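You operate a simulated robot arm through the tools that you are given. There is no shell and no other tool.

You are at the controls of a simulated two-armed robot. One attempt, no reset.

## Task
Dry the beads in the warm cabinet at 80 degrees till DONE, then vent it to SAFE.
Fine: air slide to FRESH and fan on before the heat; heat off before VENT; fan off at the end, the door stays latched.

Only the result counts: the job must be done as asked and must still hold three seconds after the hand-in. Knocking over, shifting, dropping, spilling or breaking anything else fails it.

## Robot
Two 6-joint arms with two-finger grippers on one trunk that stands fixed in place. Base frame: the origin is at the foot of the trunk, x ahead of it, y to its left, z up. Units: mm, degrees, N and s.
The left shoulder is at [70, 148, 1188], the right one opposite. Payload 2.69 kg a hand.
The TCP of each hand is the grasp point between the finger pads, 20 mm short of the fingertips. In the tool frame z runs along the fingers and y along their closing line. The gripper opens to 100 mm. The gripper's body begins 63 mm behind the TCP.
Orientation is that of the tool frame in the base frame, as a unit quaternion [w, x, y, z]. With the fingers straight down and closing along the base's y, the tool's x points along the base's -x, its y along +y and its z along -z.

## Interface
- The arms move only by the tool jog_arm. It takes "left_targets", "right_targets" or both (then of equal length, played together; a hand with none holds still); each is a list of rows, each a list of 7 numbers: the shift along the tool's x, y, z in mm, then the turn, a rotation vector about the tool's x, y, z in degrees, then the closure in counts, from 0 (fully open) to 255 (shut). In form: [[dx, dy, dz, wx, wy, wz, gripper], ...]. A call has 1 to 20 rows; each row is the pose to reach, as a shift and turn from the pose commanded when the call began, along the tool's axes at that moment. Rows are played at 5 a second. More than 50 mm and 8.6 degrees between two rows, or a gripper value outside its range, and nothing of the call is played. A pose out of reach is approached as far as the arm can. The call stops where the force on the tool passes 50 N (or 10 N more than at its start, if that is more) or the arm is blocked; 0.2 s more then pass. The fingers move at their own pace (about 45 mm/s each) and stop on an object; they squeeze with about 43 N. The grip force told is the motor's: it shows also when the fingers shut on nothing. Time passes only in rows, and 0.2 s behind the last, so rows that repeat a pose let the fingers close. It gives the time, the measured TCP pose, the force on the tool (base axes), the opening and the grip force at its end, in the units of the frame above (readings bear some noise), with the torque about the TCP (base axes, N m) and any sound that the robot's microphone picked up.
- Cameras (640 x 400 px; columns grow to the right, rows downward): "scene" is now at [123.5, 53.2, 1421.3]; the picture's right is [0.57, -0.82, 0.00], its down [-0.44, -0.30, -0.84] and it looks along [0.70, 0.48, -0.54] (base axes); focal length 214 px, centre (320, 200). "left" rides on the left gripper at [70, 19, -99] in its tool frame; the picture's right is [-0.26, 0.97, 0.00], its down [-0.75, -0.20, -0.63] and it looks along [-0.61, -0.16, 0.78] (tool axes); focal length 230 px, centre (320, 200). "right" rides on the right gripper at [70, -19, -99] in its tool frame; the picture's right is [0.26, 0.97, 0.00], its down [-0.75, 0.20, -0.63] and it looks along [-0.61, 0.16, 0.78] (tool axes); focal length 230 px, centre (320, 200). There is no depth. A picture from a camera that has moved, and an enlarged one, comes with that camera's place and axes in the base frame and with its lens.
- get_image(camera): a new picture of that camera. It takes no simulated time.
- raise_lower(by): slides the trunk up (or, below 0, down) by that many mm; the arms and the scene camera ride with it, the base frame stays. It gives what a move gives, with no picture.
- aim_head(pan, tilt): turns the head with the scene camera to pan (to the left, within 86 degrees either way) and tilt (down, from -29 to 69), counted from straight ahead of the robot. It gives what a move gives.
- enlarge(camera, box): a new picture of the part [left, top, right, bottom] of that camera's present view, enlarged. It takes no simulated time.
- sign_off(): hands the job in; it is judged then, once.

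Nothing tells you positions but the pictures and the camera data. Unless the task says otherwise, let go and move clear before handing in.

The tools are called as name(argument=value, ...) on one line, values as JSON. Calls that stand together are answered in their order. jog_arm: Moves the arms, as the interface text tells. Its arguments: {"type":"object","properties":{"left_targets":{"type":"array","items":{"type":"array","items":{"type":"number"}}},"right_targets":{"type":"array","items":{"type":"array","items":{"type":"number"}}}},"required":[]} The other tools are called the same way: raise_lower (by) slides the trunk up or down; aim_head (pan, tilt) turns the head that bears the scene camera; get_image (camera) takes a picture; enlarge (camera, box) takes an enlarged picture of a part of a camera's view; sign_off () hands the job in.

At the start:

```text
time: 0.0
left_ee_pos: [183.4, 265.0, 1319.1]
left_ee_rot: [0.0, 0.0, 1.0, 0.0]
left_ft_force: [0.4, -1.0, -0.2]
left_wrist_torque: [-0.01, 0.0, -0.02]
left_grip_width: 100.0
left_gripper_force: 0.1
right_ee_pos: [522.7, 60.6, 1139.3]
right_ee_rot: [0.0, 0.0, 1.0, -0.001]
right_ft_force: [0.0, -0.6, -0.3]
right_wrist_torque: [-0.01, -0.02, -0.03]
right_grip_width: 99.9
right_gripper_force: 0.0
trunk travel left (down, up): [-746.0, 194.0]
head pan, tilt: [34.5, 32.4]
```

scene: 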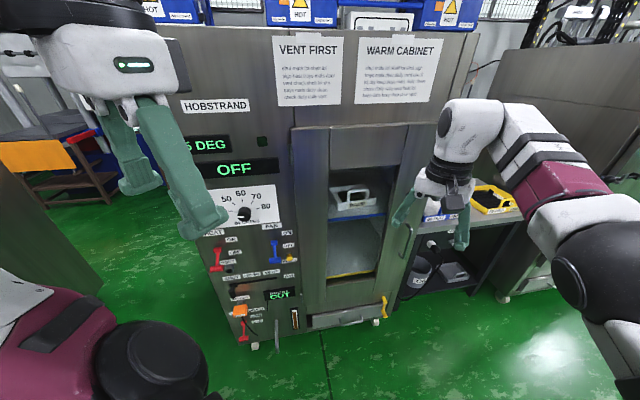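
right: 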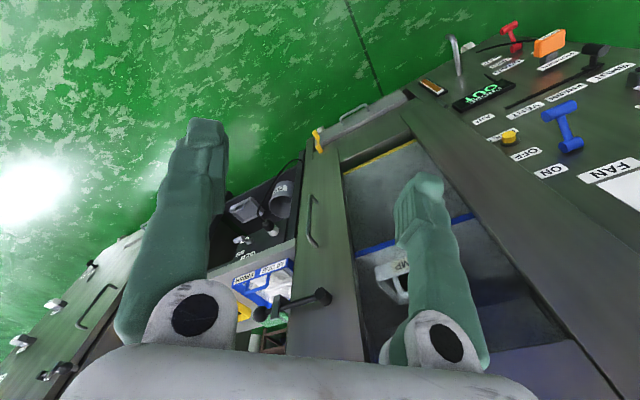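
left: 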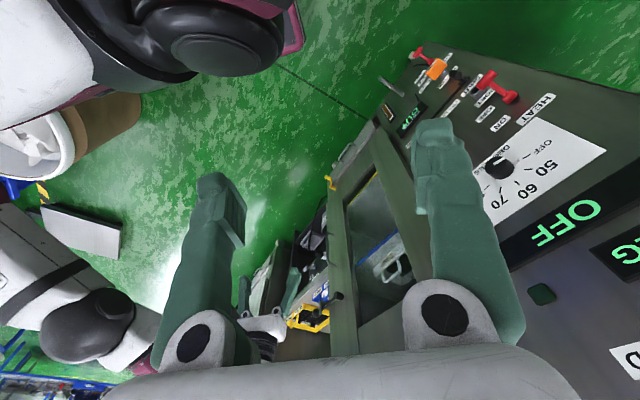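

I see a warm cabinet with a control panel (display, dial, red HEAT and blue FAN levers, slides below) and a windowed door. I'll zoom in on the notices and the controls before moving anything.

enlarge(camera="scene", box=[270, 30, 350, 110])

enlarge(camera="scene", box=[350, 30, 450, 110])

enlarge(camera="scene", box=[180, 120, 310, 220])

enlarge(camera="scene", box=[190, 215, 320, 350])

enlarge(camera="right", box=[400, 0, 640, 220])

enlarge(camera="left", box=[360, 30, 640, 240])

```text
5.00 times, centred on (310, 70) of scene
camera zoom: at [123.5, 53.2, 1421.3], right [0.57, -0.82, 0.0], down [-0.44, -0.3, -0.84], along [0.7, 0.48, -0.54], focal length 1072 px, centre (370, 850)
```

zoom: 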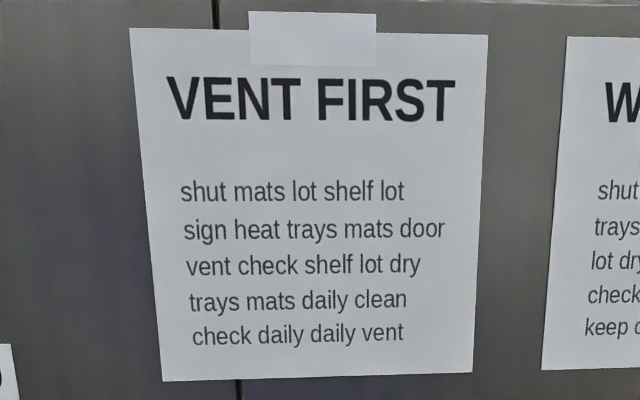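

```text
5.00 times, centred on (400, 70) of scene
camera zoom: at [123.5, 53.2, 1421.3], right [0.57, -0.82, 0.0], down [-0.44, -0.3, -0.84], along [0.7, 0.48, -0.54], focal length 1072 px, centre (-80, 850)
```

zoom: 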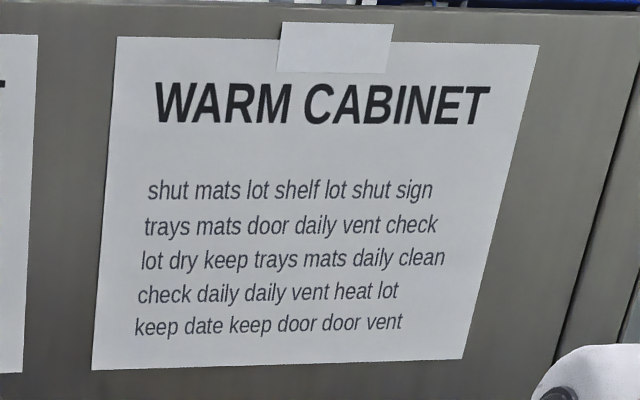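

```text
4.00 times, centred on (245, 170) of scene
camera zoom: at [123.5, 53.2, 1421.3], right [0.57, -0.82, 0.0], down [-0.44, -0.3, -0.84], along [0.7, 0.48, -0.54], focal length 858 px, centre (620, 320)
```

zoom: 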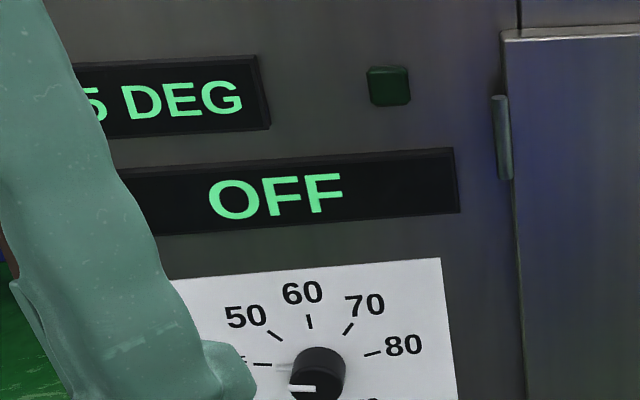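

```text
2.96 times, centred on (255, 282) of scene
camera zoom: at [123.5, 53.2, 1421.3], right [0.57, -0.82, 0.0], down [-0.44, -0.3, -0.84], along [0.7, 0.48, -0.54], focal length 636 px, centre (513, -44)
```

zoom: 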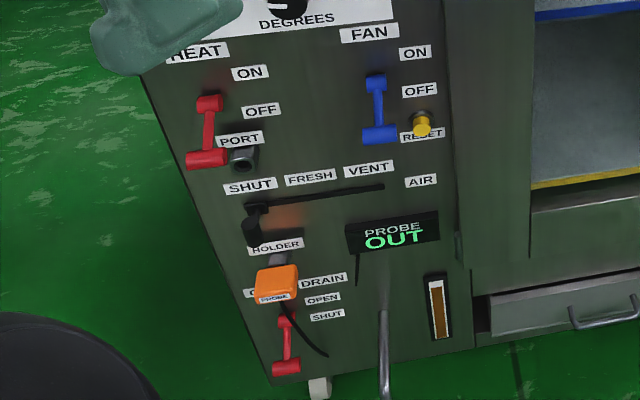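

```text
1.82 times, centred on (520, 110) of right
camera zoom: at [452.5, 42.3, 1238.5], right [-0.26, 0.97, 0.0], down [0.75, 0.2, 0.63], along [0.61, 0.16, -0.78], focal length 418 px, centre (-44, 364)
```

zoom: 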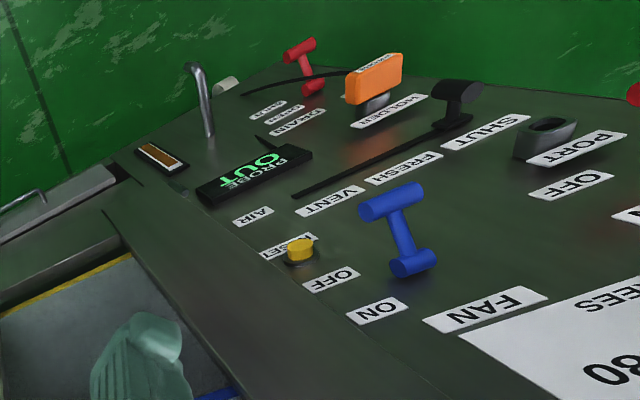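

```text
1.90 times, centred on (500, 135) of left
camera zoom: at [113.6, 283.5, 1418.2], right [0.26, 0.97, 0.0], down [0.75, -0.2, 0.63], along [0.61, -0.16, -0.78], focal length 438 px, centre (-23, 324)
```

zoom: 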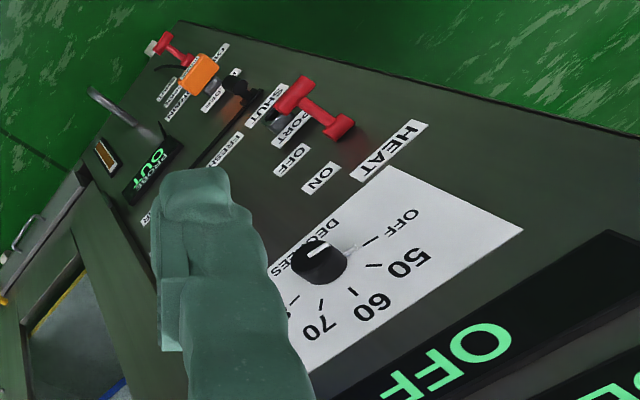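

The panel faces the robot at about 45° to the left, with its plane about 745 mm out (x+y≈1054) and the knob near [456, 587, 1000]. I'll pull the right arm back out of the way first, then look closer.

jog_arm(right_targets=[[40, -30, -10, 0, 0, 0, 0], [80, -60, -20, 0, 0, 0, 0], [120, -90, -30, 0, 0, 0, 0], [160, -120, -40, 0, 0, 0, 0], [200, -150, -50, 0, 0, 0, 0], [235, -180, -60, 0, 0, 0, 0]])

aim_head(pan=45, tilt=40)

get_image(camera="scene")

get_image(camera="right")

```text
refused: row 1 steps farther than a row can; nothing moved
```

```text
time: 0.7
left_ee_pos: [183.3, 265.0, 1320.5]
left_ee_rot: [0.0, 0.0, 1.0, 0.001]
left_ft_force: [-0.4, 0.7, 0.2]
left_wrist_torque: [-0.02, 0.0, -0.05]
left_grip_width: 100.2
left_gripper_force: 0.1
right_ee_pos: [522.1, 60.1, 1139.1]
right_ee_rot: [-0.001, 0.0, 1.0, 0.0]
right_ft_force: [1.0, 0.5, 0.1]
right_wrist_torque: [-0.02, 0.0, -0.02]
right_grip_width: 99.9
right_gripper_force: 0.0
trunk travel left (down, up): [-746.0, 194.0]
head pan, tilt: [45.0, 40.0]
```

```text
taken
camera scene: at [110.0, 62.6, 1409.8], right [0.71, -0.71, 0.0], down [-0.45, -0.45, -0.77], along [0.54, 0.54, -0.64], focal length 214 px, centre (320, 200)
```

scene: 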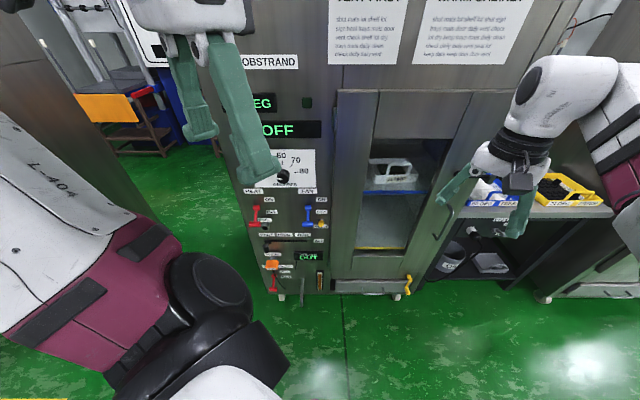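

```text
taken
camera right: at [452.5, 42.3, 1238.5], right [-0.26, 0.97, 0.0], down [0.75, 0.2, 0.63], along [0.61, 0.16, -0.78], focal length 230 px, centre (320, 200)
```

right: 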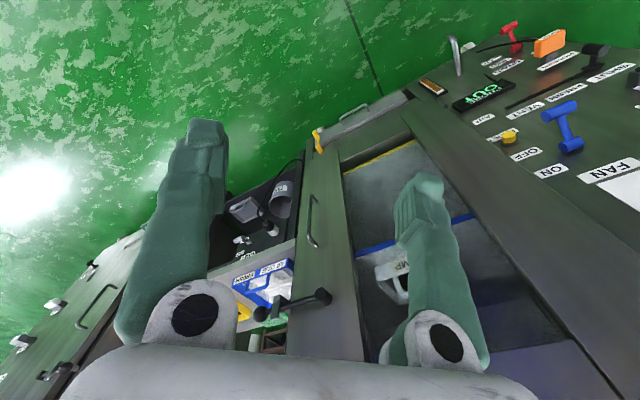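

The first row was just over the 50 mm step limit (51 mm). I'll retract the right arm again in smaller steps.

jog_arm(right_targets=[[30, -22, -8, 0, 0, 0, 0], [60, -45, -16, 0, 0, 0, 0], [95, -70, -24, 0, 0, 0, 0], [130, -95, -32, 0, 0, 0, 0], [165, -120, -40, 0, 0, 0, 0], [200, -150, -50, 0, 0, 0, 0], [235, -180, -60, 0, 0, 0, 0]])

```text
time: 2.3
left_ee_pos: [184.0, 268.1, 1318.5]
left_ee_rot: [0.0, 0.001, 1.0, -0.002]
left_ft_force: [-0.2, -0.6, 0.9]
left_wrist_torque: [-0.06, -0.01, 0.0]
left_grip_width: 99.7
left_gripper_force: 0.1
right_ee_pos: [530.4, -9.6, 1219.1]
right_ee_rot: [-0.001, 0.0, 1.0, -0.002]
right_ft_force: [-0.1, 0.8, 0.6]
right_wrist_torque: [-0.03, -0.04, -0.01]
right_grip_width: 100.2
right_gripper_force: 0.0
right hand out of reach, approached as far as the arm can: row 1, 2, 3, 4, 5, 6, 7
trunk travel left (down, up): [-746.0, 194.0]
head pan, tilt: [45.0, 40.0]
```

get_image(camera="scene")

jog_arm(left_targets=[[0, 0, 0, 0, -8, 0, 0], [0, 0, 0, 0, -16, 0, 0]])

```text
taken
camera scene: at [110.6, 65.8, 1409.5], right [0.71, -0.71, 0.0], down [-0.45, -0.46, -0.76], along [0.54, 0.54, -0.64], focal length 214 px, centre (320, 200)
```

scene: 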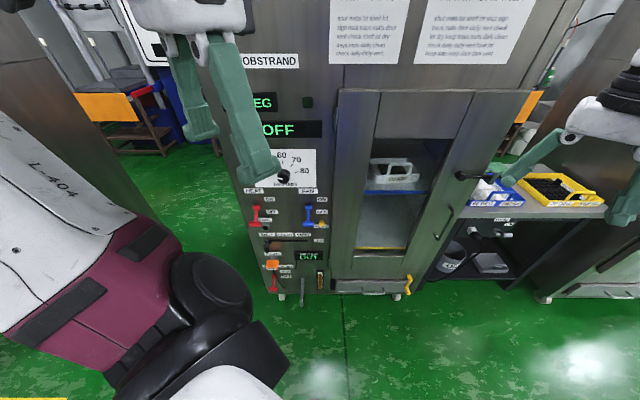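

```text
time: 2.9
left_ee_pos: [182.8, 268.4, 1320.1]
left_ee_rot: [0.141, 0.001, 0.99, 0.0]
left_ft_force: [0.7, 0.4, -0.8]
left_wrist_torque: [-0.02, 0.0, -0.01]
left_grip_width: 100.1
left_gripper_force: 0.2
right_ee_pos: [528.9, -11.5, 1219.9]
right_ee_rot: [0.001, 0.0, 1.0, -0.001]
right_ft_force: [0.3, -0.3, 0.4]
right_wrist_torque: [0.0, -0.02, 0.03]
right_grip_width: 100.0
right_gripper_force: 0.1
trunk travel left (down, up): [-746.0, 194.0]
head pan, tilt: [45.0, 40.0]
```

The right arm is clear of the cabinet. I'll now swing the left hand from pointing down to pointing forward at the panel, away from all the controls.

jog_arm(left_targets=[[-11, 11, 10, 0, -8.2, 0, 0], [-22, 22, 20, 0, -16.4, 0, 0], [-33, 33, 30, 0, -24.6, 0, 0], [-44, 44, 40, 0, -32.8, 0, 0], [-55, 55, 50, 0, -41, 0, 0], [-66, 66, 60, 0, -49.2, 0, 0], [-77, 77, 70, 0, -57.4, 0, 0], [-88, 88, 80, 0, -65.6, 0, 0], [-99, 100, 91, 0, -74, 0, 0]])

get_image(camera="scene")

get_image(camera="left")

```text
time: 4.9
left_ee_pos: [376.0, 244.2, 1343.8]
left_ee_rot: [0.707, 0.0, 0.707, 0.0]
left_ft_force: [-0.4, 0.6, -0.1]
left_wrist_torque: [0.02, 0.01, -0.01]
left_grip_width: 100.0
left_gripper_force: 0.0
left hand out of reach, approached as far as the arm can: row 3, 4, 5, 6, 7, 8, 9
right_ee_pos: [531.0, -11.1, 1219.1]
right_ee_rot: [-0.002, 0.0, 1.0, -0.002]
right_ft_force: [0.9, 0.3, -0.3]
right_wrist_torque: [0.01, 0.01, -0.01]
right_grip_width: 100.0
right_gripper_force: 0.1
trunk travel left (down, up): [-746.0, 194.0]
head pan, tilt: [45.0, 40.0]
```

```text
taken
camera scene: at [111.5, 64.4, 1409.6], right [0.71, -0.71, 0.0], down [-0.46, -0.46, -0.76], along [0.54, 0.54, -0.64], focal length 214 px, centre (320, 200)
```

scene: 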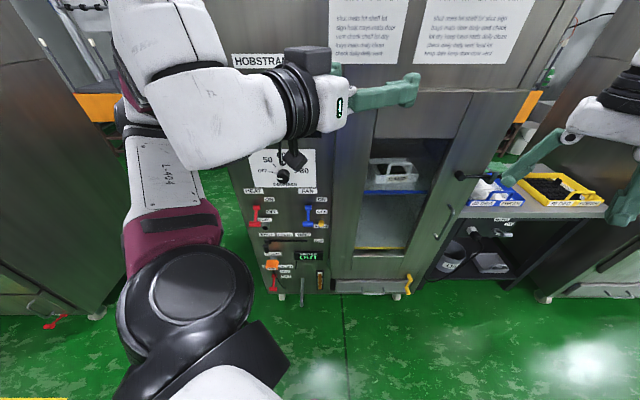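

```text
taken
camera left: at [277.6, 262.5, 1273.7], right [0.0, 0.97, 0.26], down [-0.63, -0.2, 0.75], along [0.78, -0.16, 0.61], focal length 230 px, centre (320, 200)
```

left: 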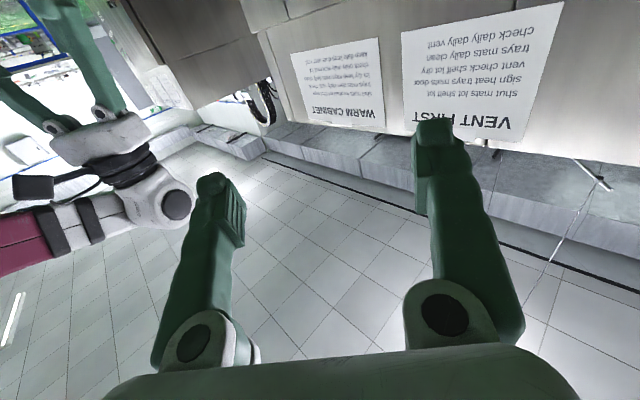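

The hand now points forward. Next I'll yaw it 45° to face the panel, staying well back from it.

jog_arm(left_targets=[[0, 25, -11, -7.5, 0, 0, 0], [0, 50, -22, -15, 0, 0, 0], [0, 76, -33, -22.5, 0, 0, 0], [0, 101, -44, -30, 0, 0, 0], [0, 127, -55, -37.5, 0, 0, 0], [0, 152, -65, -45, 0, 0, 0]])

get_image(camera="scene")

```text
time: 6.3
left_ee_pos: [311.0, 399.2, 1345.9]
left_ee_rot: [0.654, -0.271, 0.653, 0.269]
left_ft_force: [0.0, 0.1, -0.7]
left_wrist_torque: [0.01, -0.04, 0.01]
left_grip_width: 99.9
left_gripper_force: 0.0
left hand out of reach, approached as far as the arm can: row 1, 2, 3, 4, 5
right_ee_pos: [529.5, -13.9, 1220.8]
right_ee_rot: [-0.001, 0.0, 1.0, 0.0]
right_ft_force: [-0.4, 0.9, 0.4]
right_wrist_torque: [0.01, -0.01, 0.01]
right_grip_width: 100.2
right_gripper_force: 0.0
trunk travel left (down, up): [-746.0, 194.0]
head pan, tilt: [45.0, 40.0]
```

```text
taken
camera scene: at [109.4, 62.6, 1409.8], right [0.71, -0.71, 0.0], down [-0.45, -0.45, -0.77], along [0.54, 0.54, -0.64], focal length 214 px, centre (320, 200)
```

scene: 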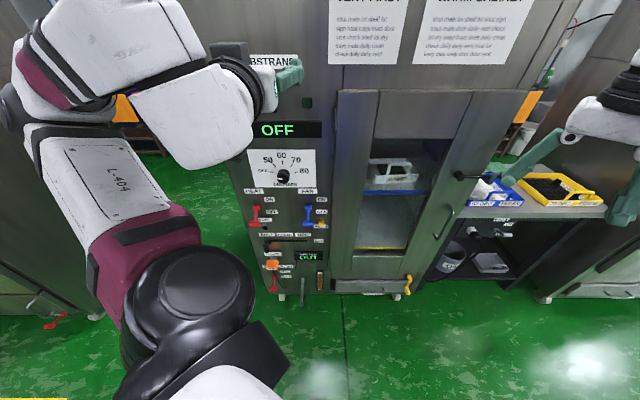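

The arm is facing the panel. I'll lower the trunk to get nearer the control height and look again.

raise_lower(by=-250)

aim_head(pan=48, tilt=28)

get_image(camera="scene")

get_image(camera="left")

```text
time: 8.9
left_ee_pos: [311.3, 399.9, 1096.4]
left_ee_rot: [0.653, -0.27, 0.654, 0.27]
left_ft_force: [-0.3, 0.2, -0.1]
left_wrist_torque: [-0.01, 0.02, -0.02]
left_grip_width: 100.0
left_gripper_force: 0.1
right_ee_pos: [530.0, -11.5, 969.9]
right_ee_rot: [-0.001, 0.0, 1.0, 0.0]
right_ft_force: [-0.3, -0.4, -0.8]
right_wrist_torque: [0.02, 0.0, 0.03]
right_grip_width: 100.0
right_gripper_force: 0.1
trunk travel left (down, up): [-496.0, 444.0]
head pan, tilt: [45.0, 40.0]
```

```text
time: 9.6
left_ee_pos: [310.7, 399.1, 1095.9]
left_ee_rot: [0.654, -0.27, 0.654, 0.27]
left_ft_force: [-0.2, 0.2, 2.1]
left_wrist_torque: [0.0, 0.02, 0.03]
left_grip_width: 99.9
left_gripper_force: 0.0
right_ee_pos: [530.7, -14.2, 969.7]
right_ee_rot: [-0.001, 0.0, 1.0, 0.0]
right_ft_force: [0.3, -0.4, 0.8]
right_wrist_torque: [-0.03, -0.01, 0.01]
right_grip_width: 99.8
right_gripper_force: 0.1
trunk travel left (down, up): [-496.0, 444.0]
head pan, tilt: [48.0, 28.0]
```

```text
taken
camera scene: at [110.9, 70.2, 1178.2], right [0.74, -0.67, 0.0], down [-0.31, -0.35, -0.88], along [0.59, 0.66, -0.47], focal length 214 px, centre (320, 200)
```

scene: 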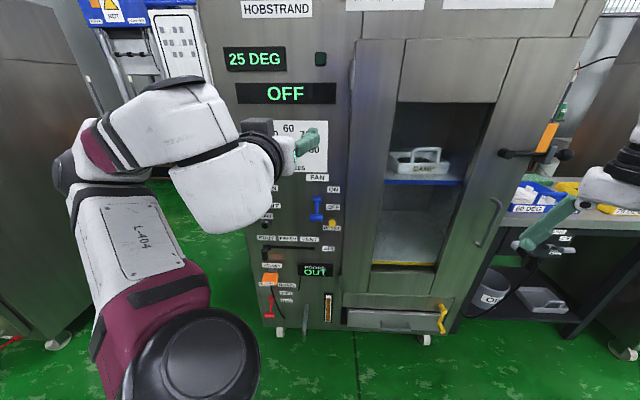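

```text
taken
camera left: at [228.5, 342.1, 1025.5], right [-0.68, 0.68, 0.26], down [-0.3, -0.59, 0.75], along [0.66, 0.43, 0.61], focal length 230 px, centre (320, 200)
```

left: 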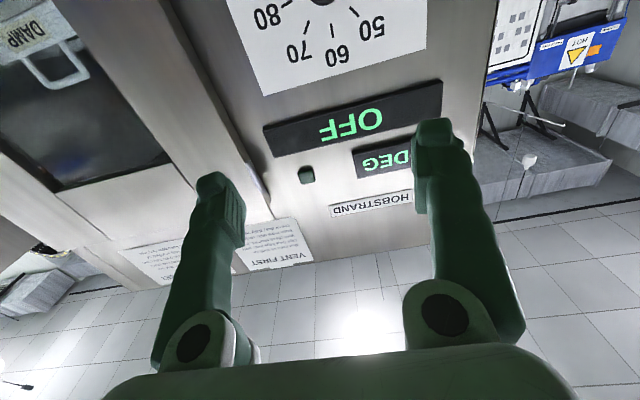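

The tray inside is labelled DAMP and the display reads 25 DEG / OFF. I'll zoom in on the lower panel, door and bench details.

enlarge(camera="scene", box=[240, 170, 352, 260])

enlarge(camera="scene", box=[240, 240, 352, 330])

enlarge(camera="scene", box=[370, 120, 480, 210])

enlarge(camera="scene", box=[480, 100, 620, 220])

enlarge(camera="scene", box=[340, 250, 470, 350])

```text
4.44 times, centred on (296, 215) of scene
camera zoom: at [110.9, 70.2, 1178.2], right [0.74, -0.67, 0.0], down [-0.31, -0.35, -0.88], along [0.59, 0.66, -0.47], focal length 953 px, centre (427, 133)
```

zoom: 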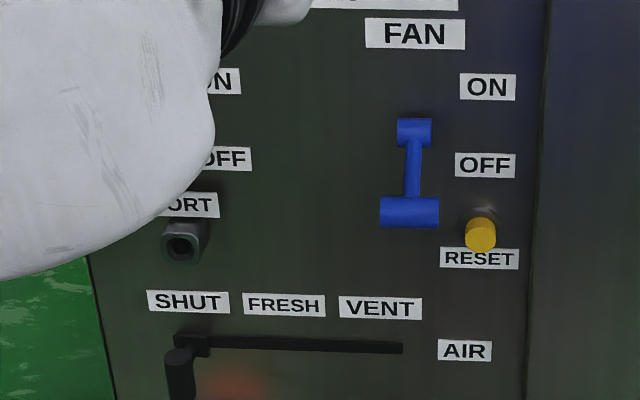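

```text
4.44 times, centred on (296, 285) of scene
camera zoom: at [110.9, 70.2, 1178.2], right [0.74, -0.67, 0.0], down [-0.31, -0.35, -0.88], along [0.59, 0.66, -0.47], focal length 953 px, centre (427, -178)
```

zoom: 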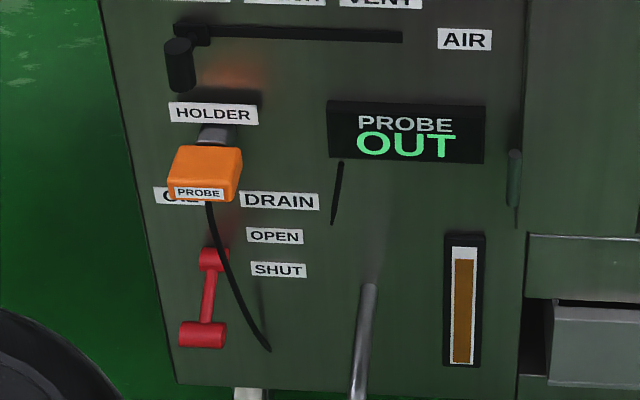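

```text
4.44 times, centred on (425, 165) of scene
camera zoom: at [110.9, 70.2, 1178.2], right [0.74, -0.67, 0.0], down [-0.31, -0.35, -0.88], along [0.59, 0.66, -0.47], focal length 953 px, centre (-147, 356)
```

zoom: 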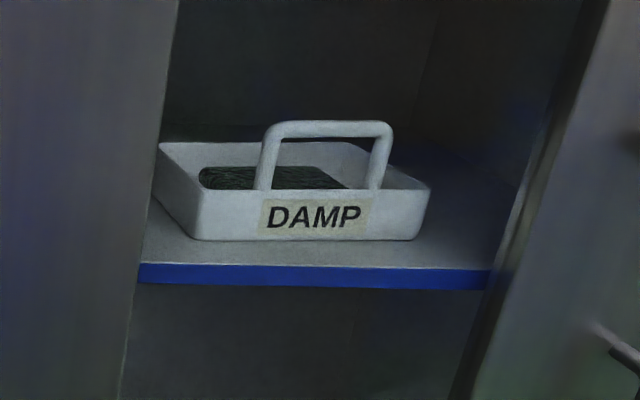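

```text
3.33 times, centred on (550, 160) of scene
camera zoom: at [110.9, 70.2, 1178.2], right [0.74, -0.67, 0.0], down [-0.31, -0.35, -0.88], along [0.59, 0.66, -0.47], focal length 715 px, centre (-447, 333)
```

zoom: 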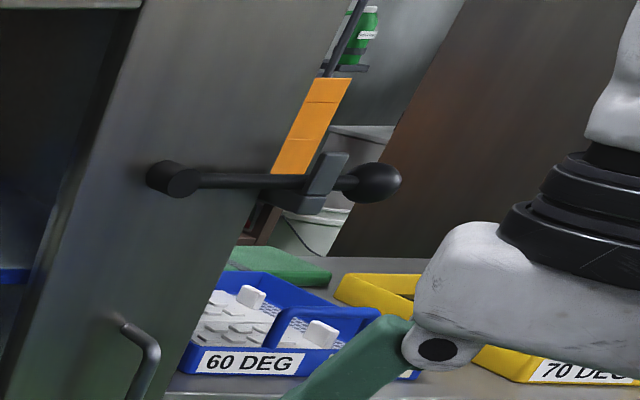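

```text
4.00 times, centred on (405, 300) of scene
camera zoom: at [110.9, 70.2, 1178.2], right [0.74, -0.67, 0.0], down [-0.31, -0.35, -0.88], along [0.59, 0.66, -0.47], focal length 858 px, centre (-20, -200)
```

zoom: 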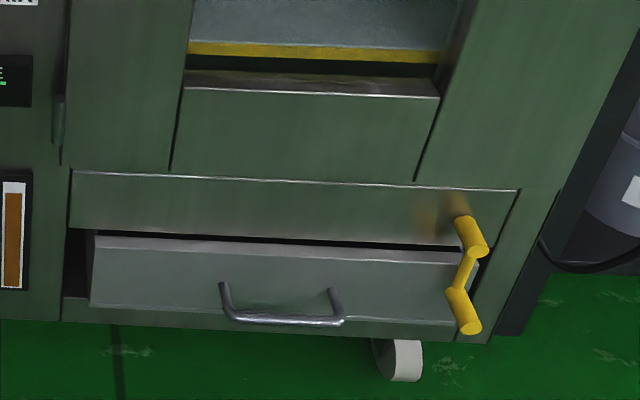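

Estimated geometry from the pictures, in panel coordinates (e = along the panel to the right, d = depth):

| Item | e | d | z |
|---|---|---|---|
| Air slide peg | -200 | 690–745 | 643 |
| Labels: SHUT / FRESH / VENT | -201 / -121 / -42 | on panel | 686 |
| FAN handle | -14 | 695 | 813 |
| HEAT handle | -215 | 695 | 812 |
| Knob | -93 | 737 | 1000 |

I'll lower the trunk further so the left arm can reach the slide.

raise_lower(by=-200)

get_image(camera="scene")

get_image(camera="left")

get_image(camera="right")

```text
time: 11.8
left_ee_pos: [311.6, 399.0, 894.8]
left_ee_rot: [0.654, -0.269, 0.654, 0.27]
left_ft_force: [0.1, 0.9, 0.3]
left_wrist_torque: [0.0, 0.02, 0.04]
left_grip_width: 100.0
left_gripper_force: 0.1
right_ee_pos: [530.3, -13.6, 770.3]
right_ee_rot: [-0.001, -0.001, 1.0, 0.0]
right_ft_force: [0.1, 0.5, 0.4]
right_wrist_torque: [0.01, 0.01, 0.04]
right_grip_width: 99.9
right_gripper_force: 0.1
trunk travel left (down, up): [-296.0, 644.0]
head pan, tilt: [48.0, 28.0]
```

```text
taken
camera scene: at [110.7, 70.1, 978.3], right [0.74, -0.67, 0.0], down [-0.31, -0.35, -0.88], along [0.59, 0.66, -0.47], focal length 214 px, centre (320, 200)
```

scene: 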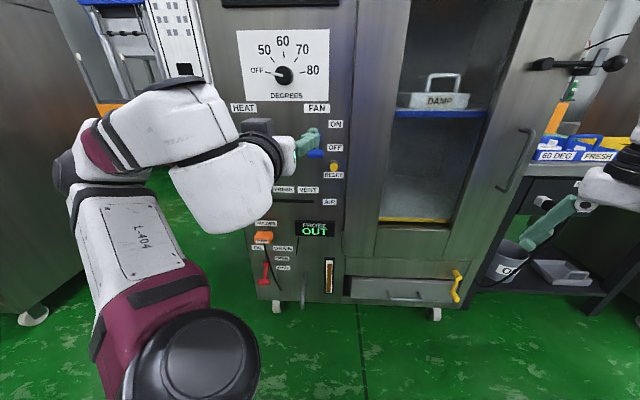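

```text
taken
camera left: at [228.3, 342.0, 825.6], right [-0.68, 0.68, 0.26], down [-0.3, -0.59, 0.75], along [0.66, 0.43, 0.61], focal length 230 px, centre (320, 200)
```

left: 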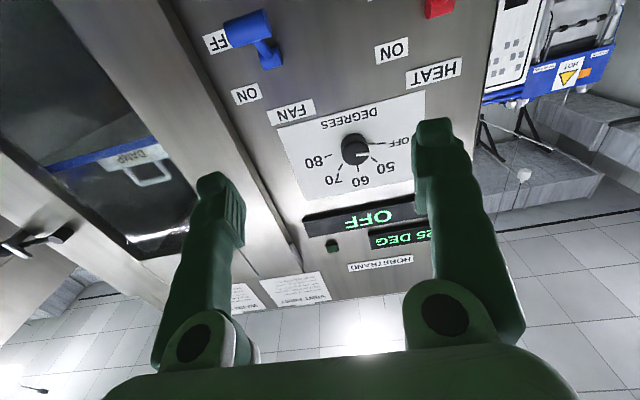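

```text
taken
camera right: at [459.4, -31.4, 868.9], right [-0.26, 0.97, 0.0], down [0.75, 0.2, 0.63], along [0.61, 0.16, -0.78], focal length 230 px, centre (320, 200)
```

right: 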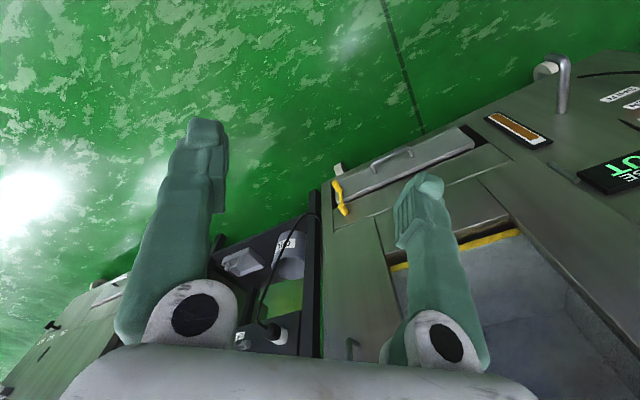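

Both views are clear. I'll move the open left hand down in front of the air slide peg, stopping well short of it.

jog_arm(left_targets=[[36, 19, 11, 0, 0, 0, 0], [72, 39, 22, 0, 0, 0, 0], [108, 58, 33, 0, 0, 0, 0], [144, 78, 44, 0, 0, 0, 0], [180, 97, 55, 0, 0, 0, 0], [216, 117, 66, 0, 0, 0, 0], [252, 136, 80, 0, 0, 0, 0]])

get_image(camera="left")

get_image(camera="scene")

```text
time: 13.4
left_ee_pos: [367.2, 487.8, 707.4]
left_ee_rot: [0.653, -0.272, 0.653, 0.271]
left_ft_force: [-0.4, -0.4, 0.7]
left_wrist_torque: [-0.03, -0.02, -0.02]
left_grip_width: 99.9
left_gripper_force: 0.1
left hand out of reach, approached as far as the arm can: row 1, 2, 3, 4, 5, 6, 7
right_ee_pos: [529.6, -13.7, 769.6]
right_ee_rot: [-0.001, 0.0, 1.0, 0.0]
right_ft_force: [-0.6, -0.8, 0.5]
right_wrist_torque: [-0.02, 0.02, 0.06]
right_grip_width: 99.8
right_gripper_force: 0.1
trunk travel left (down, up): [-296.0, 644.0]
head pan, tilt: [48.0, 28.0]
```

```text
taken
camera left: at [284.2, 431.2, 636.8], right [-0.68, 0.68, 0.26], down [-0.3, -0.59, 0.75], along [0.66, 0.44, 0.61], focal length 230 px, centre (320, 200)
```

left: 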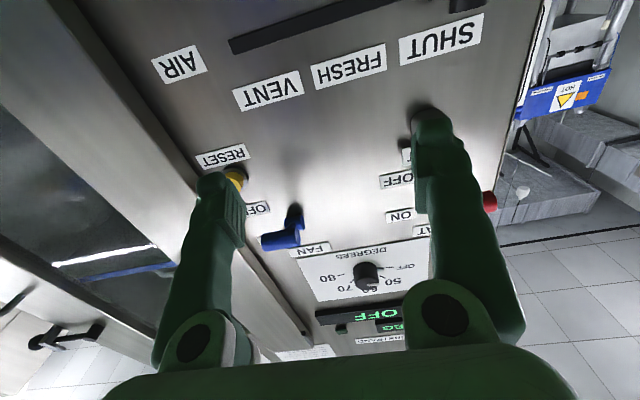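

```text
taken
camera scene: at [110.7, 70.1, 978.3], right [0.74, -0.67, 0.0], down [-0.31, -0.35, -0.88], along [0.59, 0.66, -0.47], focal length 214 px, centre (320, 200)
```

scene: 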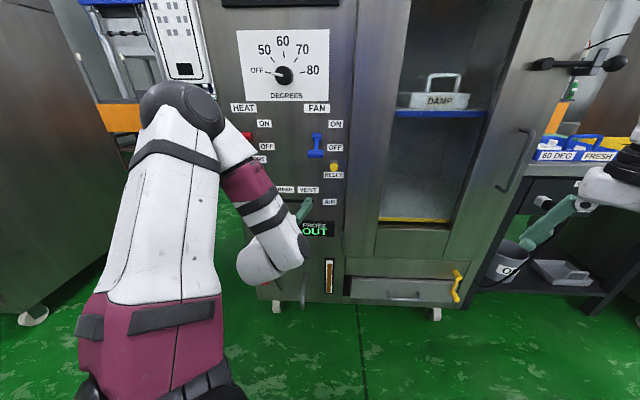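

The arm stopped short because that pose was too close in to the shoulder. It should do better nearer the panel, so I'll go on to e=-198, d=640, z=643 from here.

jog_arm(left_targets=[[16, 28, 18, 0, 0, 0, 0], [32, 56, 36, 0, 0, 0, 0], [48, 84, 36, 0, 0, 0, 0], [64, 113, 36, 0, 0, 0, 0]])

get_image(camera="left")

get_image(camera="scene")

```text
time: 14.4
left_ee_pos: [367.3, 489.0, 708.7]
left_ee_rot: [0.653, -0.271, 0.653, 0.271]
left_ft_force: [0.1, -0.1, 0.6]
left_wrist_torque: [-0.06, 0.02, 0.02]
left_grip_width: 100.0
left_gripper_force: 0.0
left hand out of reach, approached as far as the arm can: row 1, 2, 3, 4
right_ee_pos: [530.7, -13.2, 770.2]
right_ee_rot: [-0.001, 0.0, 1.0, 0.001]
right_ft_force: [0.5, -1.0, -0.2]
right_wrist_torque: [-0.05, 0.01, 0.0]
right_grip_width: 100.2
right_gripper_force: 0.0
trunk travel left (down, up): [-296.0, 644.0]
head pan, tilt: [48.0, 28.0]
```

```text
taken
camera left: at [284.3, 431.2, 636.8], right [-0.68, 0.68, 0.26], down [-0.3, -0.59, 0.75], along [0.66, 0.44, 0.61], focal length 230 px, centre (320, 200)
```

left: 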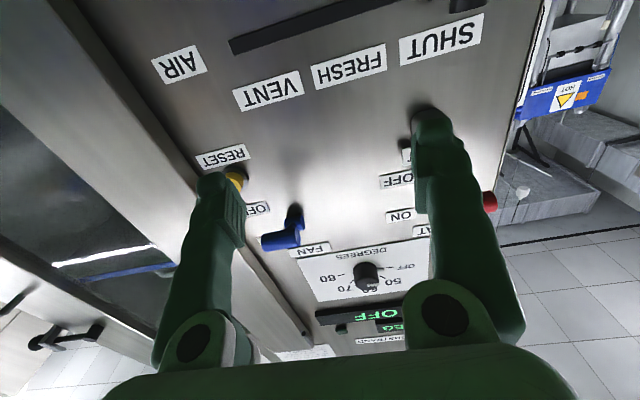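

```text
taken
camera scene: at [110.9, 70.2, 978.3], right [0.74, -0.67, 0.0], down [-0.31, -0.35, -0.88], along [0.59, 0.66, -0.47], focal length 214 px, centre (320, 200)
```

scene: 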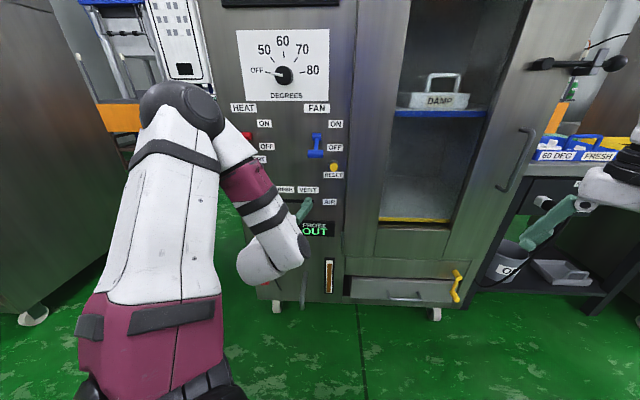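

The wrist runs out of flex with the hand this low relative to the shoulder. I'll raise the hand first, then lower the trunk so the shoulder sits below the slide's height.

jog_arm(left_targets=[[-40, 0, 0, 0, 0, 0, 0], [-80, 0, 0, 0, 0, 0, 0], [-120, 0, 0, 0, 0, 0, 0], [-160, 0, 0, 0, 0, 0, 0], [-200, 0, 0, 0, 0, 0, 0]])

```text
time: 15.6
left_ee_pos: [380.0, 428.1, 908.6]
left_ee_rot: [0.655, -0.27, 0.652, 0.27]
left_ft_force: [-0.2, -0.4, -0.2]
left_wrist_torque: [-0.03, 0.04, 0.03]
left_grip_width: 99.9
left_gripper_force: 0.0
left hand out of reach, approached as far as the arm can: row 1, 2, 3, 4, 5
right_ee_pos: [528.9, -16.3, 771.1]
right_ee_rot: [0.0, 0.001, 1.0, 0.002]
right_ft_force: [-0.4, 0.1, 0.9]
right_wrist_torque: [0.08, -0.01, 0.03]
right_grip_width: 100.1
right_gripper_force: 0.1
trunk travel left (down, up): [-296.0, 644.0]
head pan, tilt: [48.0, 28.0]
```

get_image(camera="scene")

aim_head(pan=80, tilt=40)

get_image(camera="scene")

```text
taken
camera scene: at [109.1, 67.7, 978.7], right [0.74, -0.67, 0.0], down [-0.31, -0.35, -0.88], along [0.59, 0.66, -0.47], focal length 214 px, centre (320, 200)
```

scene: 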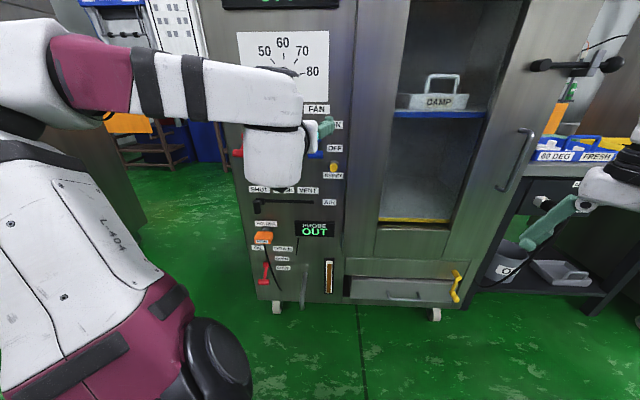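

```text
time: 16.6
left_ee_pos: [380.8, 431.2, 905.8]
left_ee_rot: [0.653, -0.27, 0.654, 0.269]
left_ft_force: [0.6, -0.7, 0.1]
left_wrist_torque: [-0.04, -0.01, 0.03]
left_grip_width: 99.9
left_gripper_force: 0.1
right_ee_pos: [530.3, -12.3, 770.2]
right_ee_rot: [0.0, 0.0, 1.0, 0.0]
right_ft_force: [0.5, 0.1, -0.9]
right_wrist_torque: [0.02, 0.0, -0.01]
right_grip_width: 99.9
right_gripper_force: 0.1
trunk travel left (down, up): [-296.0, 644.0]
head pan, tilt: [80.0, 40.0]
```

```text
taken
camera scene: at [64.7, 86.2, 959.8], right [0.98, -0.17, 0.0], down [-0.11, -0.63, -0.77], along [0.13, 0.75, -0.64], focal length 214 px, centre (320, 200)
```

scene: 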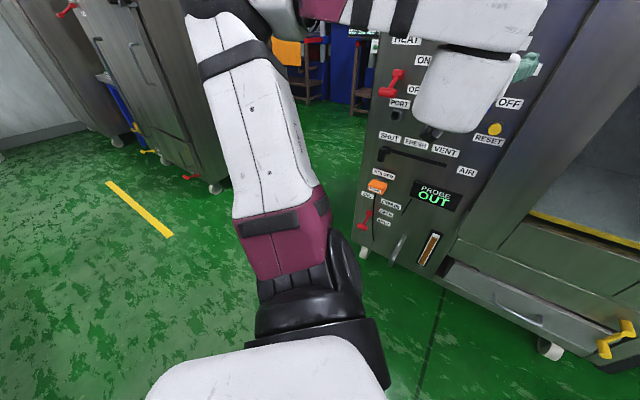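

The arm's elbow shifted to another posture. I'll test how far forward it reaches here, since this spot has only flat labels in front of it.

aim_head(pan=48, tilt=32)

jog_arm(left_targets=[[0, 0, 20, 0, 0, 0, 0], [0, 0, 40, 0, 0, 0, 0], [0, 0, 60, 0, 0, 0, 0]])

get_image(camera="scene")

```text
time: 17.6
left_ee_pos: [381.1, 431.6, 904.8]
left_ee_rot: [0.653, -0.271, 0.654, 0.27]
left_ft_force: [-0.7, 0.6, -0.4]
left_wrist_torque: [0.03, 0.01, -0.04]
left_grip_width: 100.1
left_gripper_force: 0.0
right_ee_pos: [531.0, -14.0, 770.2]
right_ee_rot: [0.0, 0.0, 1.0, 0.001]
right_ft_force: [-0.4, 0.7, -0.2]
right_wrist_torque: [0.01, 0.01, 0.0]
right_grip_width: 99.9
right_gripper_force: 0.1
trunk travel left (down, up): [-296.0, 644.0]
head pan, tilt: [48.0, 32.0]
```

```text
time: 18.4
left_ee_pos: [423.1, 473.0, 907.8]
left_ee_rot: [0.654, -0.27, 0.653, 0.27]
left_ft_force: [0.6, -0.9, 0.9]
left_wrist_torque: [0.01, 0.0, -0.01]
left_grip_width: 100.1
left_gripper_force: 0.1
right_ee_pos: [530.0, -12.7, 769.5]
right_ee_rot: [-0.001, 0.0, 1.0, 0.001]
right_ft_force: [0.7, -0.2, 0.1]
right_wrist_torque: [0.02, 0.03, -0.02]
right_grip_width: 100.1
right_gripper_force: 0.1
trunk travel left (down, up): [-296.0, 644.0]
head pan, tilt: [48.0, 32.0]
```

```text
taken
camera scene: at [110.1, 69.2, 971.9], right [0.74, -0.67, 0.0], down [-0.36, -0.39, -0.85], along [0.57, 0.63, -0.53], focal length 214 px, centre (320, 200)
```

scene: 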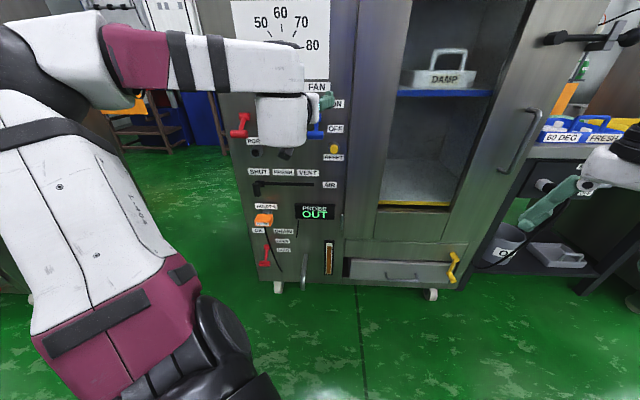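

That works, and this posture reaches toward the panel. I'll back off a little, lower the trunk, then slide sideways toward the peg.

jog_arm(left_targets=[[0, 0, -20, 0, 0, 0, 0]])

raise_lower(by=-200)

jog_arm(left_targets=[[0, 30, 0, 0, 0, 0, 0], [0, 60, 0, 0, 0, 0, 0], [0, 90, 0, 0, 0, 0, 0], [0, 120, 0, 0, 0, 0, 0], [0, 150, 0, 0, 0, 0, 0], [0, 163, 0, 0, 0, 0, 0]])

get_image(camera="left")

get_image(camera="scene")

```text
time: 18.8
left_ee_pos: [407.6, 458.3, 909.0]
left_ee_rot: [0.653, -0.271, 0.653, 0.271]
left_ft_force: [-0.4, 0.0, -0.1]
left_wrist_torque: [0.0, -0.02, 0.02]
left_grip_width: 100.3
left_gripper_force: 0.0
right_ee_pos: [529.7, -12.8, 770.1]
right_ee_rot: [-0.001, 0.0, 1.0, 0.0]
right_ft_force: [0.1, -0.4, 0.3]
right_wrist_torque: [0.02, 0.03, -0.04]
right_grip_width: 100.0
right_gripper_force: 0.0
trunk travel left (down, up): [-296.0, 644.0]
head pan, tilt: [48.0, 32.0]
```

```text
time: 20.9
left_ee_pos: [406.9, 458.4, 707.2]
left_ee_rot: [0.653, -0.27, 0.653, 0.271]
left_ft_force: [1.2, 0.1, 1.3]
left_wrist_torque: [0.0, 0.01, 0.01]
left_grip_width: 99.8
left_gripper_force: 0.2
right_ee_pos: [530.8, -14.2, 569.4]
right_ee_rot: [0.0, 0.0, 1.0, -0.001]
right_ft_force: [-0.5, 0.0, 0.1]
right_wrist_torque: [0.01, -0.02, 0.0]
right_grip_width: 99.9
right_gripper_force: 0.1
trunk travel left (down, up): [-96.0, 844.0]
head pan, tilt: [48.0, 32.0]
```

```text
time: 22.3
left_ee_pos: [405.1, 460.8, 706.2]
left_ee_rot: [0.653, -0.271, 0.654, 0.27]
left_ft_force: [0.6, -0.2, -0.9]
left_wrist_torque: [0.01, 0.02, -0.01]
left_grip_width: 100.2
left_gripper_force: 0.1
left hand out of reach, approached as far as the arm can: row 1, 2, 3, 4, 5, 6
right_ee_pos: [530.2, -14.0, 570.1]
right_ee_rot: [-0.001, 0.0, 1.0, 0.0]
right_ft_force: [0.3, 0.0, -0.1]
right_wrist_torque: [0.01, -0.02, 0.03]
right_grip_width: 100.0
right_gripper_force: 0.1
trunk travel left (down, up): [-96.0, 844.0]
head pan, tilt: [48.0, 32.0]
```

```text
taken
camera left: at [320.6, 404.2, 637.3], right [-0.68, 0.68, 0.26], down [-0.3, -0.59, 0.75], along [0.66, 0.43, 0.61], focal length 230 px, centre (320, 200)
```

left: 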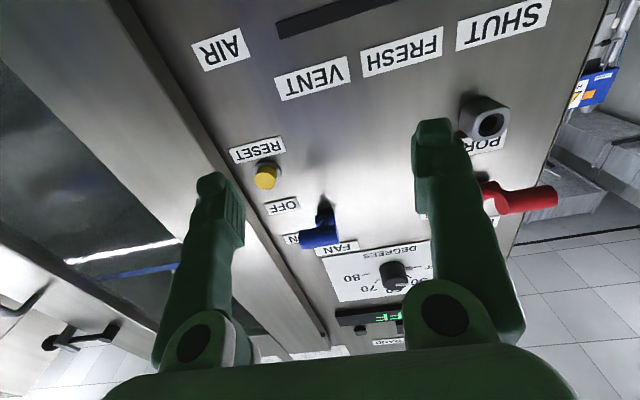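

```text
taken
camera scene: at [109.8, 68.9, 772.0], right [0.74, -0.67, 0.0], down [-0.35, -0.39, -0.85], along [0.57, 0.63, -0.53], focal length 214 px, centre (320, 200)
```

scene: 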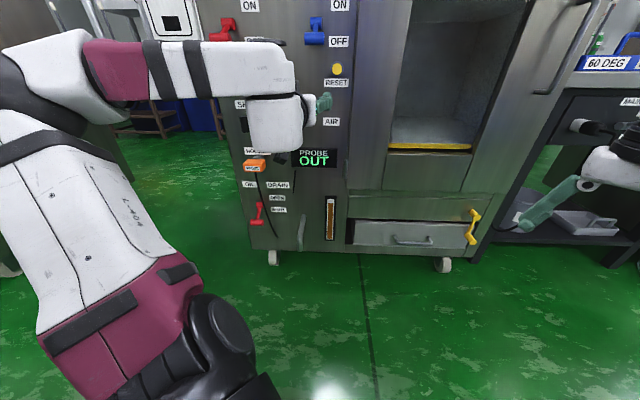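

Moving left is blocked because the wrist can't keep facing 45° as the arm swings left. I'll test yawing the hand further left as it moves left.

jog_arm(left_targets=[[0, 20, 0, -8, 0, 0, 0], [0, 40, 0, -16, 0, 0, 0], [0, 60, 0, -20, 0, 0, 0], [0, 80, 0, -20, 0, 0, 0], [0, 100, 0, -20, 0, 0, 0]])

get_image(camera="left")

get_image(camera="scene")

```text
time: 23.5
left_ee_pos: [353.8, 510.2, 703.6]
left_ee_rot: [0.596, -0.38, 0.597, 0.379]
left_ft_force: [0.2, 0.7, -0.3]
left_wrist_torque: [0.0, -0.03, 0.03]
left_grip_width: 99.9
left_gripper_force: 0.1
left hand out of reach, approached as far as the arm can: row 4, 5
right_ee_pos: [528.1, -12.3, 570.0]
right_ee_rot: [-0.001, 0.0, 1.0, 0.0]
right_ft_force: [0.5, -0.2, -0.2]
right_wrist_torque: [0.01, -0.01, -0.01]
right_grip_width: 100.2
right_gripper_force: 0.1
trunk travel left (down, up): [-96.0, 844.0]
head pan, tilt: [48.0, 32.0]
```

```text
taken
camera left: at [295.0, 427.0, 632.8], right [-0.88, 0.41, 0.26], down [-0.08, -0.65, 0.75], along [0.48, 0.64, 0.61], focal length 230 px, centre (320, 200)
```

left: 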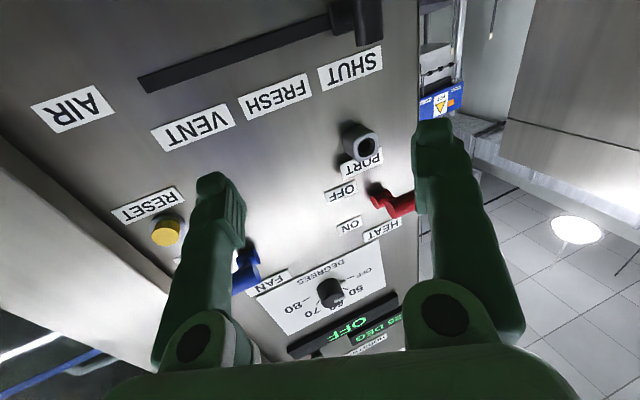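

```text
taken
camera scene: at [109.8, 69.1, 771.9], right [0.74, -0.67, 0.0], down [-0.35, -0.39, -0.85], along [0.57, 0.63, -0.53], focal length 214 px, centre (320, 200)
```

scene: 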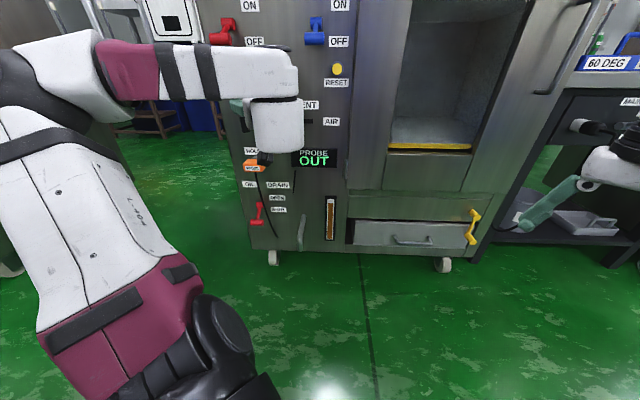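

Yawing left unlocks the leftward motion. I'll continue to e≈-180, d≈650 at this height, which keeps the hand above the peg and below the port.

jog_arm(left_targets=[[0, 13, 16, 0, 0, 0, 0], [0, 26, 31, 0, 0, 0, 0], [0, 39, 46, 0, 0, 0, 0], [0, 52, 61, 0, 0, 0, 0]])

get_image(camera="left")

get_image(camera="scene")

```text
time: 24.5
left_ee_pos: [354.2, 513.6, 703.9]
left_ee_rot: [0.597, -0.38, 0.597, 0.379]
left_ft_force: [0.2, 0.7, 0.0]
left_wrist_torque: [0.04, 0.02, 0.02]
left_grip_width: 100.1
left_gripper_force: 0.1
left hand out of reach, approached as far as the arm can: row 1, 2, 3, 4
right_ee_pos: [529.5, -13.2, 569.3]
right_ee_rot: [0.0, 0.0, 1.0, 0.0]
right_ft_force: [0.3, 0.1, 0.7]
right_wrist_torque: [-0.01, 0.02, -0.02]
right_grip_width: 100.0
right_gripper_force: 0.1
trunk travel left (down, up): [-96.0, 844.0]
head pan, tilt: [48.0, 32.0]
```

```text
taken
camera left: at [295.3, 431.7, 632.9], right [-0.88, 0.41, 0.26], down [-0.09, -0.65, 0.75], along [0.48, 0.64, 0.61], focal length 230 px, centre (320, 200)
```

left: 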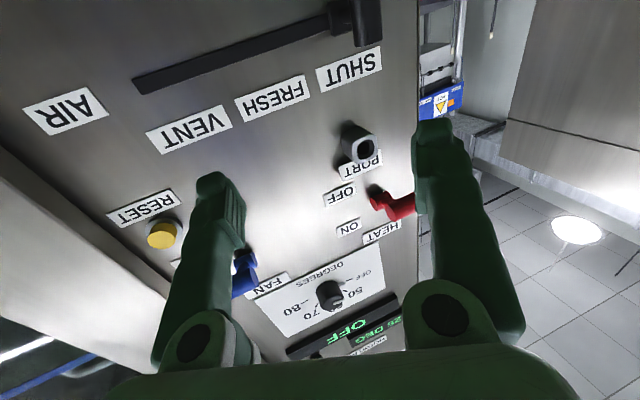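

```text
taken
camera scene: at [109.8, 68.9, 772.0], right [0.74, -0.67, 0.0], down [-0.35, -0.39, -0.85], along [0.57, 0.63, -0.53], focal length 214 px, centre (320, 200)
```

scene: 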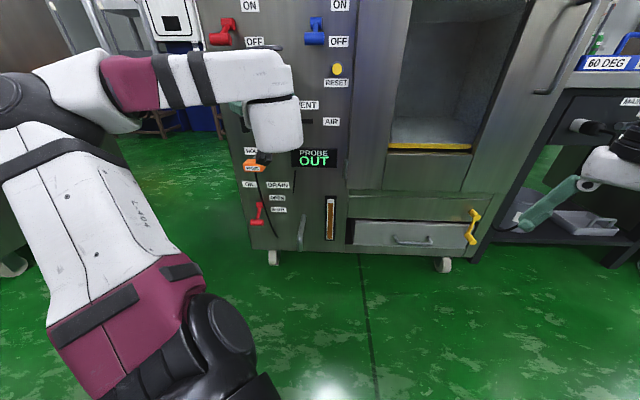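

The limit may come from wrist roll rather than reach. I'll test rolling the hand in place, which is in free space.

jog_arm(left_targets=[[0, 0, 0, 0, 0, 8, 0], [0, 0, 0, 0, 0, 16, 0], [0, 0, 0, 0, 0, 24, 0], [0, 0, 0, 0, 0, 32, 0], [0, 0, 0, 0, 0, 40, 0]])

jog_arm(left_targets=[[0, 0, 0, 0, 0, -8, 0], [0, 0, 0, 0, 0, -16, 0], [0, 0, 0, 0, 0, -24, 0], [0, 0, 0, 0, 0, -32, 0], [0, 0, 0, 0, 0, -40, 0], [0, 0, 0, 0, 0, -48, 0], [0, 0, 0, 0, 0, -56, 0], [0, 0, 0, 0, 0, -64, 0], [0, 0, 0, 0, 0, -72, 0], [0, 0, 0, 0, 0, -80, 0]])

get_image(camera="scene")

```text
time: 25.7
left_ee_pos: [355.8, 513.7, 700.7]
left_ee_rot: [0.43, -0.151, 0.691, 0.561]
left_ft_force: [-0.2, -0.2, 0.5]
left_wrist_torque: [-0.01, 0.0, 0.0]
left_grip_width: 99.8
left_gripper_force: 0.1
right_ee_pos: [529.0, -13.1, 569.8]
right_ee_rot: [-0.001, 0.0, 1.0, -0.001]
right_ft_force: [0.0, -0.7, 1.0]
right_wrist_torque: [0.03, 0.03, 0.02]
right_grip_width: 99.7
right_gripper_force: 0.0
trunk travel left (down, up): [-96.0, 844.0]
head pan, tilt: [48.0, 32.0]
```

```text
time: 27.9
left_ee_pos: [356.2, 515.4, 700.9]
left_ee_rot: [0.69, -0.561, 0.431, 0.152]
left_ft_force: [0.8, -0.6, 0.5]
left_wrist_torque: [0.03, -0.01, -0.02]
left_grip_width: 100.2
left_gripper_force: 0.1
right_ee_pos: [530.2, -12.6, 569.4]
right_ee_rot: [0.0, 0.001, 1.0, 0.0]
right_ft_force: [-0.6, 0.2, -0.3]
right_wrist_torque: [-0.01, 0.01, 0.02]
right_grip_width: 99.9
right_gripper_force: 0.0
trunk travel left (down, up): [-96.0, 844.0]
head pan, tilt: [48.0, 32.0]
```

```text
taken
camera scene: at [109.8, 68.9, 772.0], right [0.74, -0.67, 0.0], down [-0.35, -0.39, -0.85], along [0.57, 0.63, -0.53], focal length 214 px, centre (320, 200)
```

scene: 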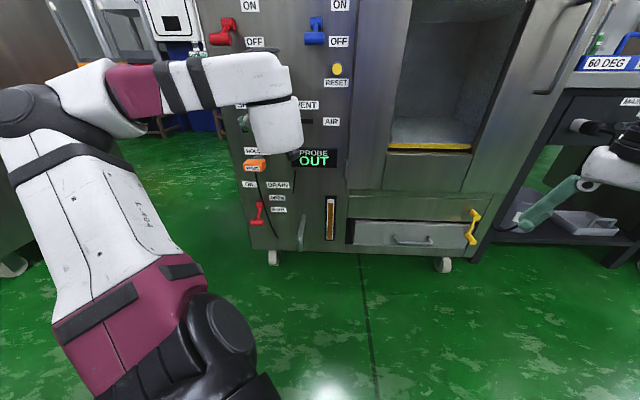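

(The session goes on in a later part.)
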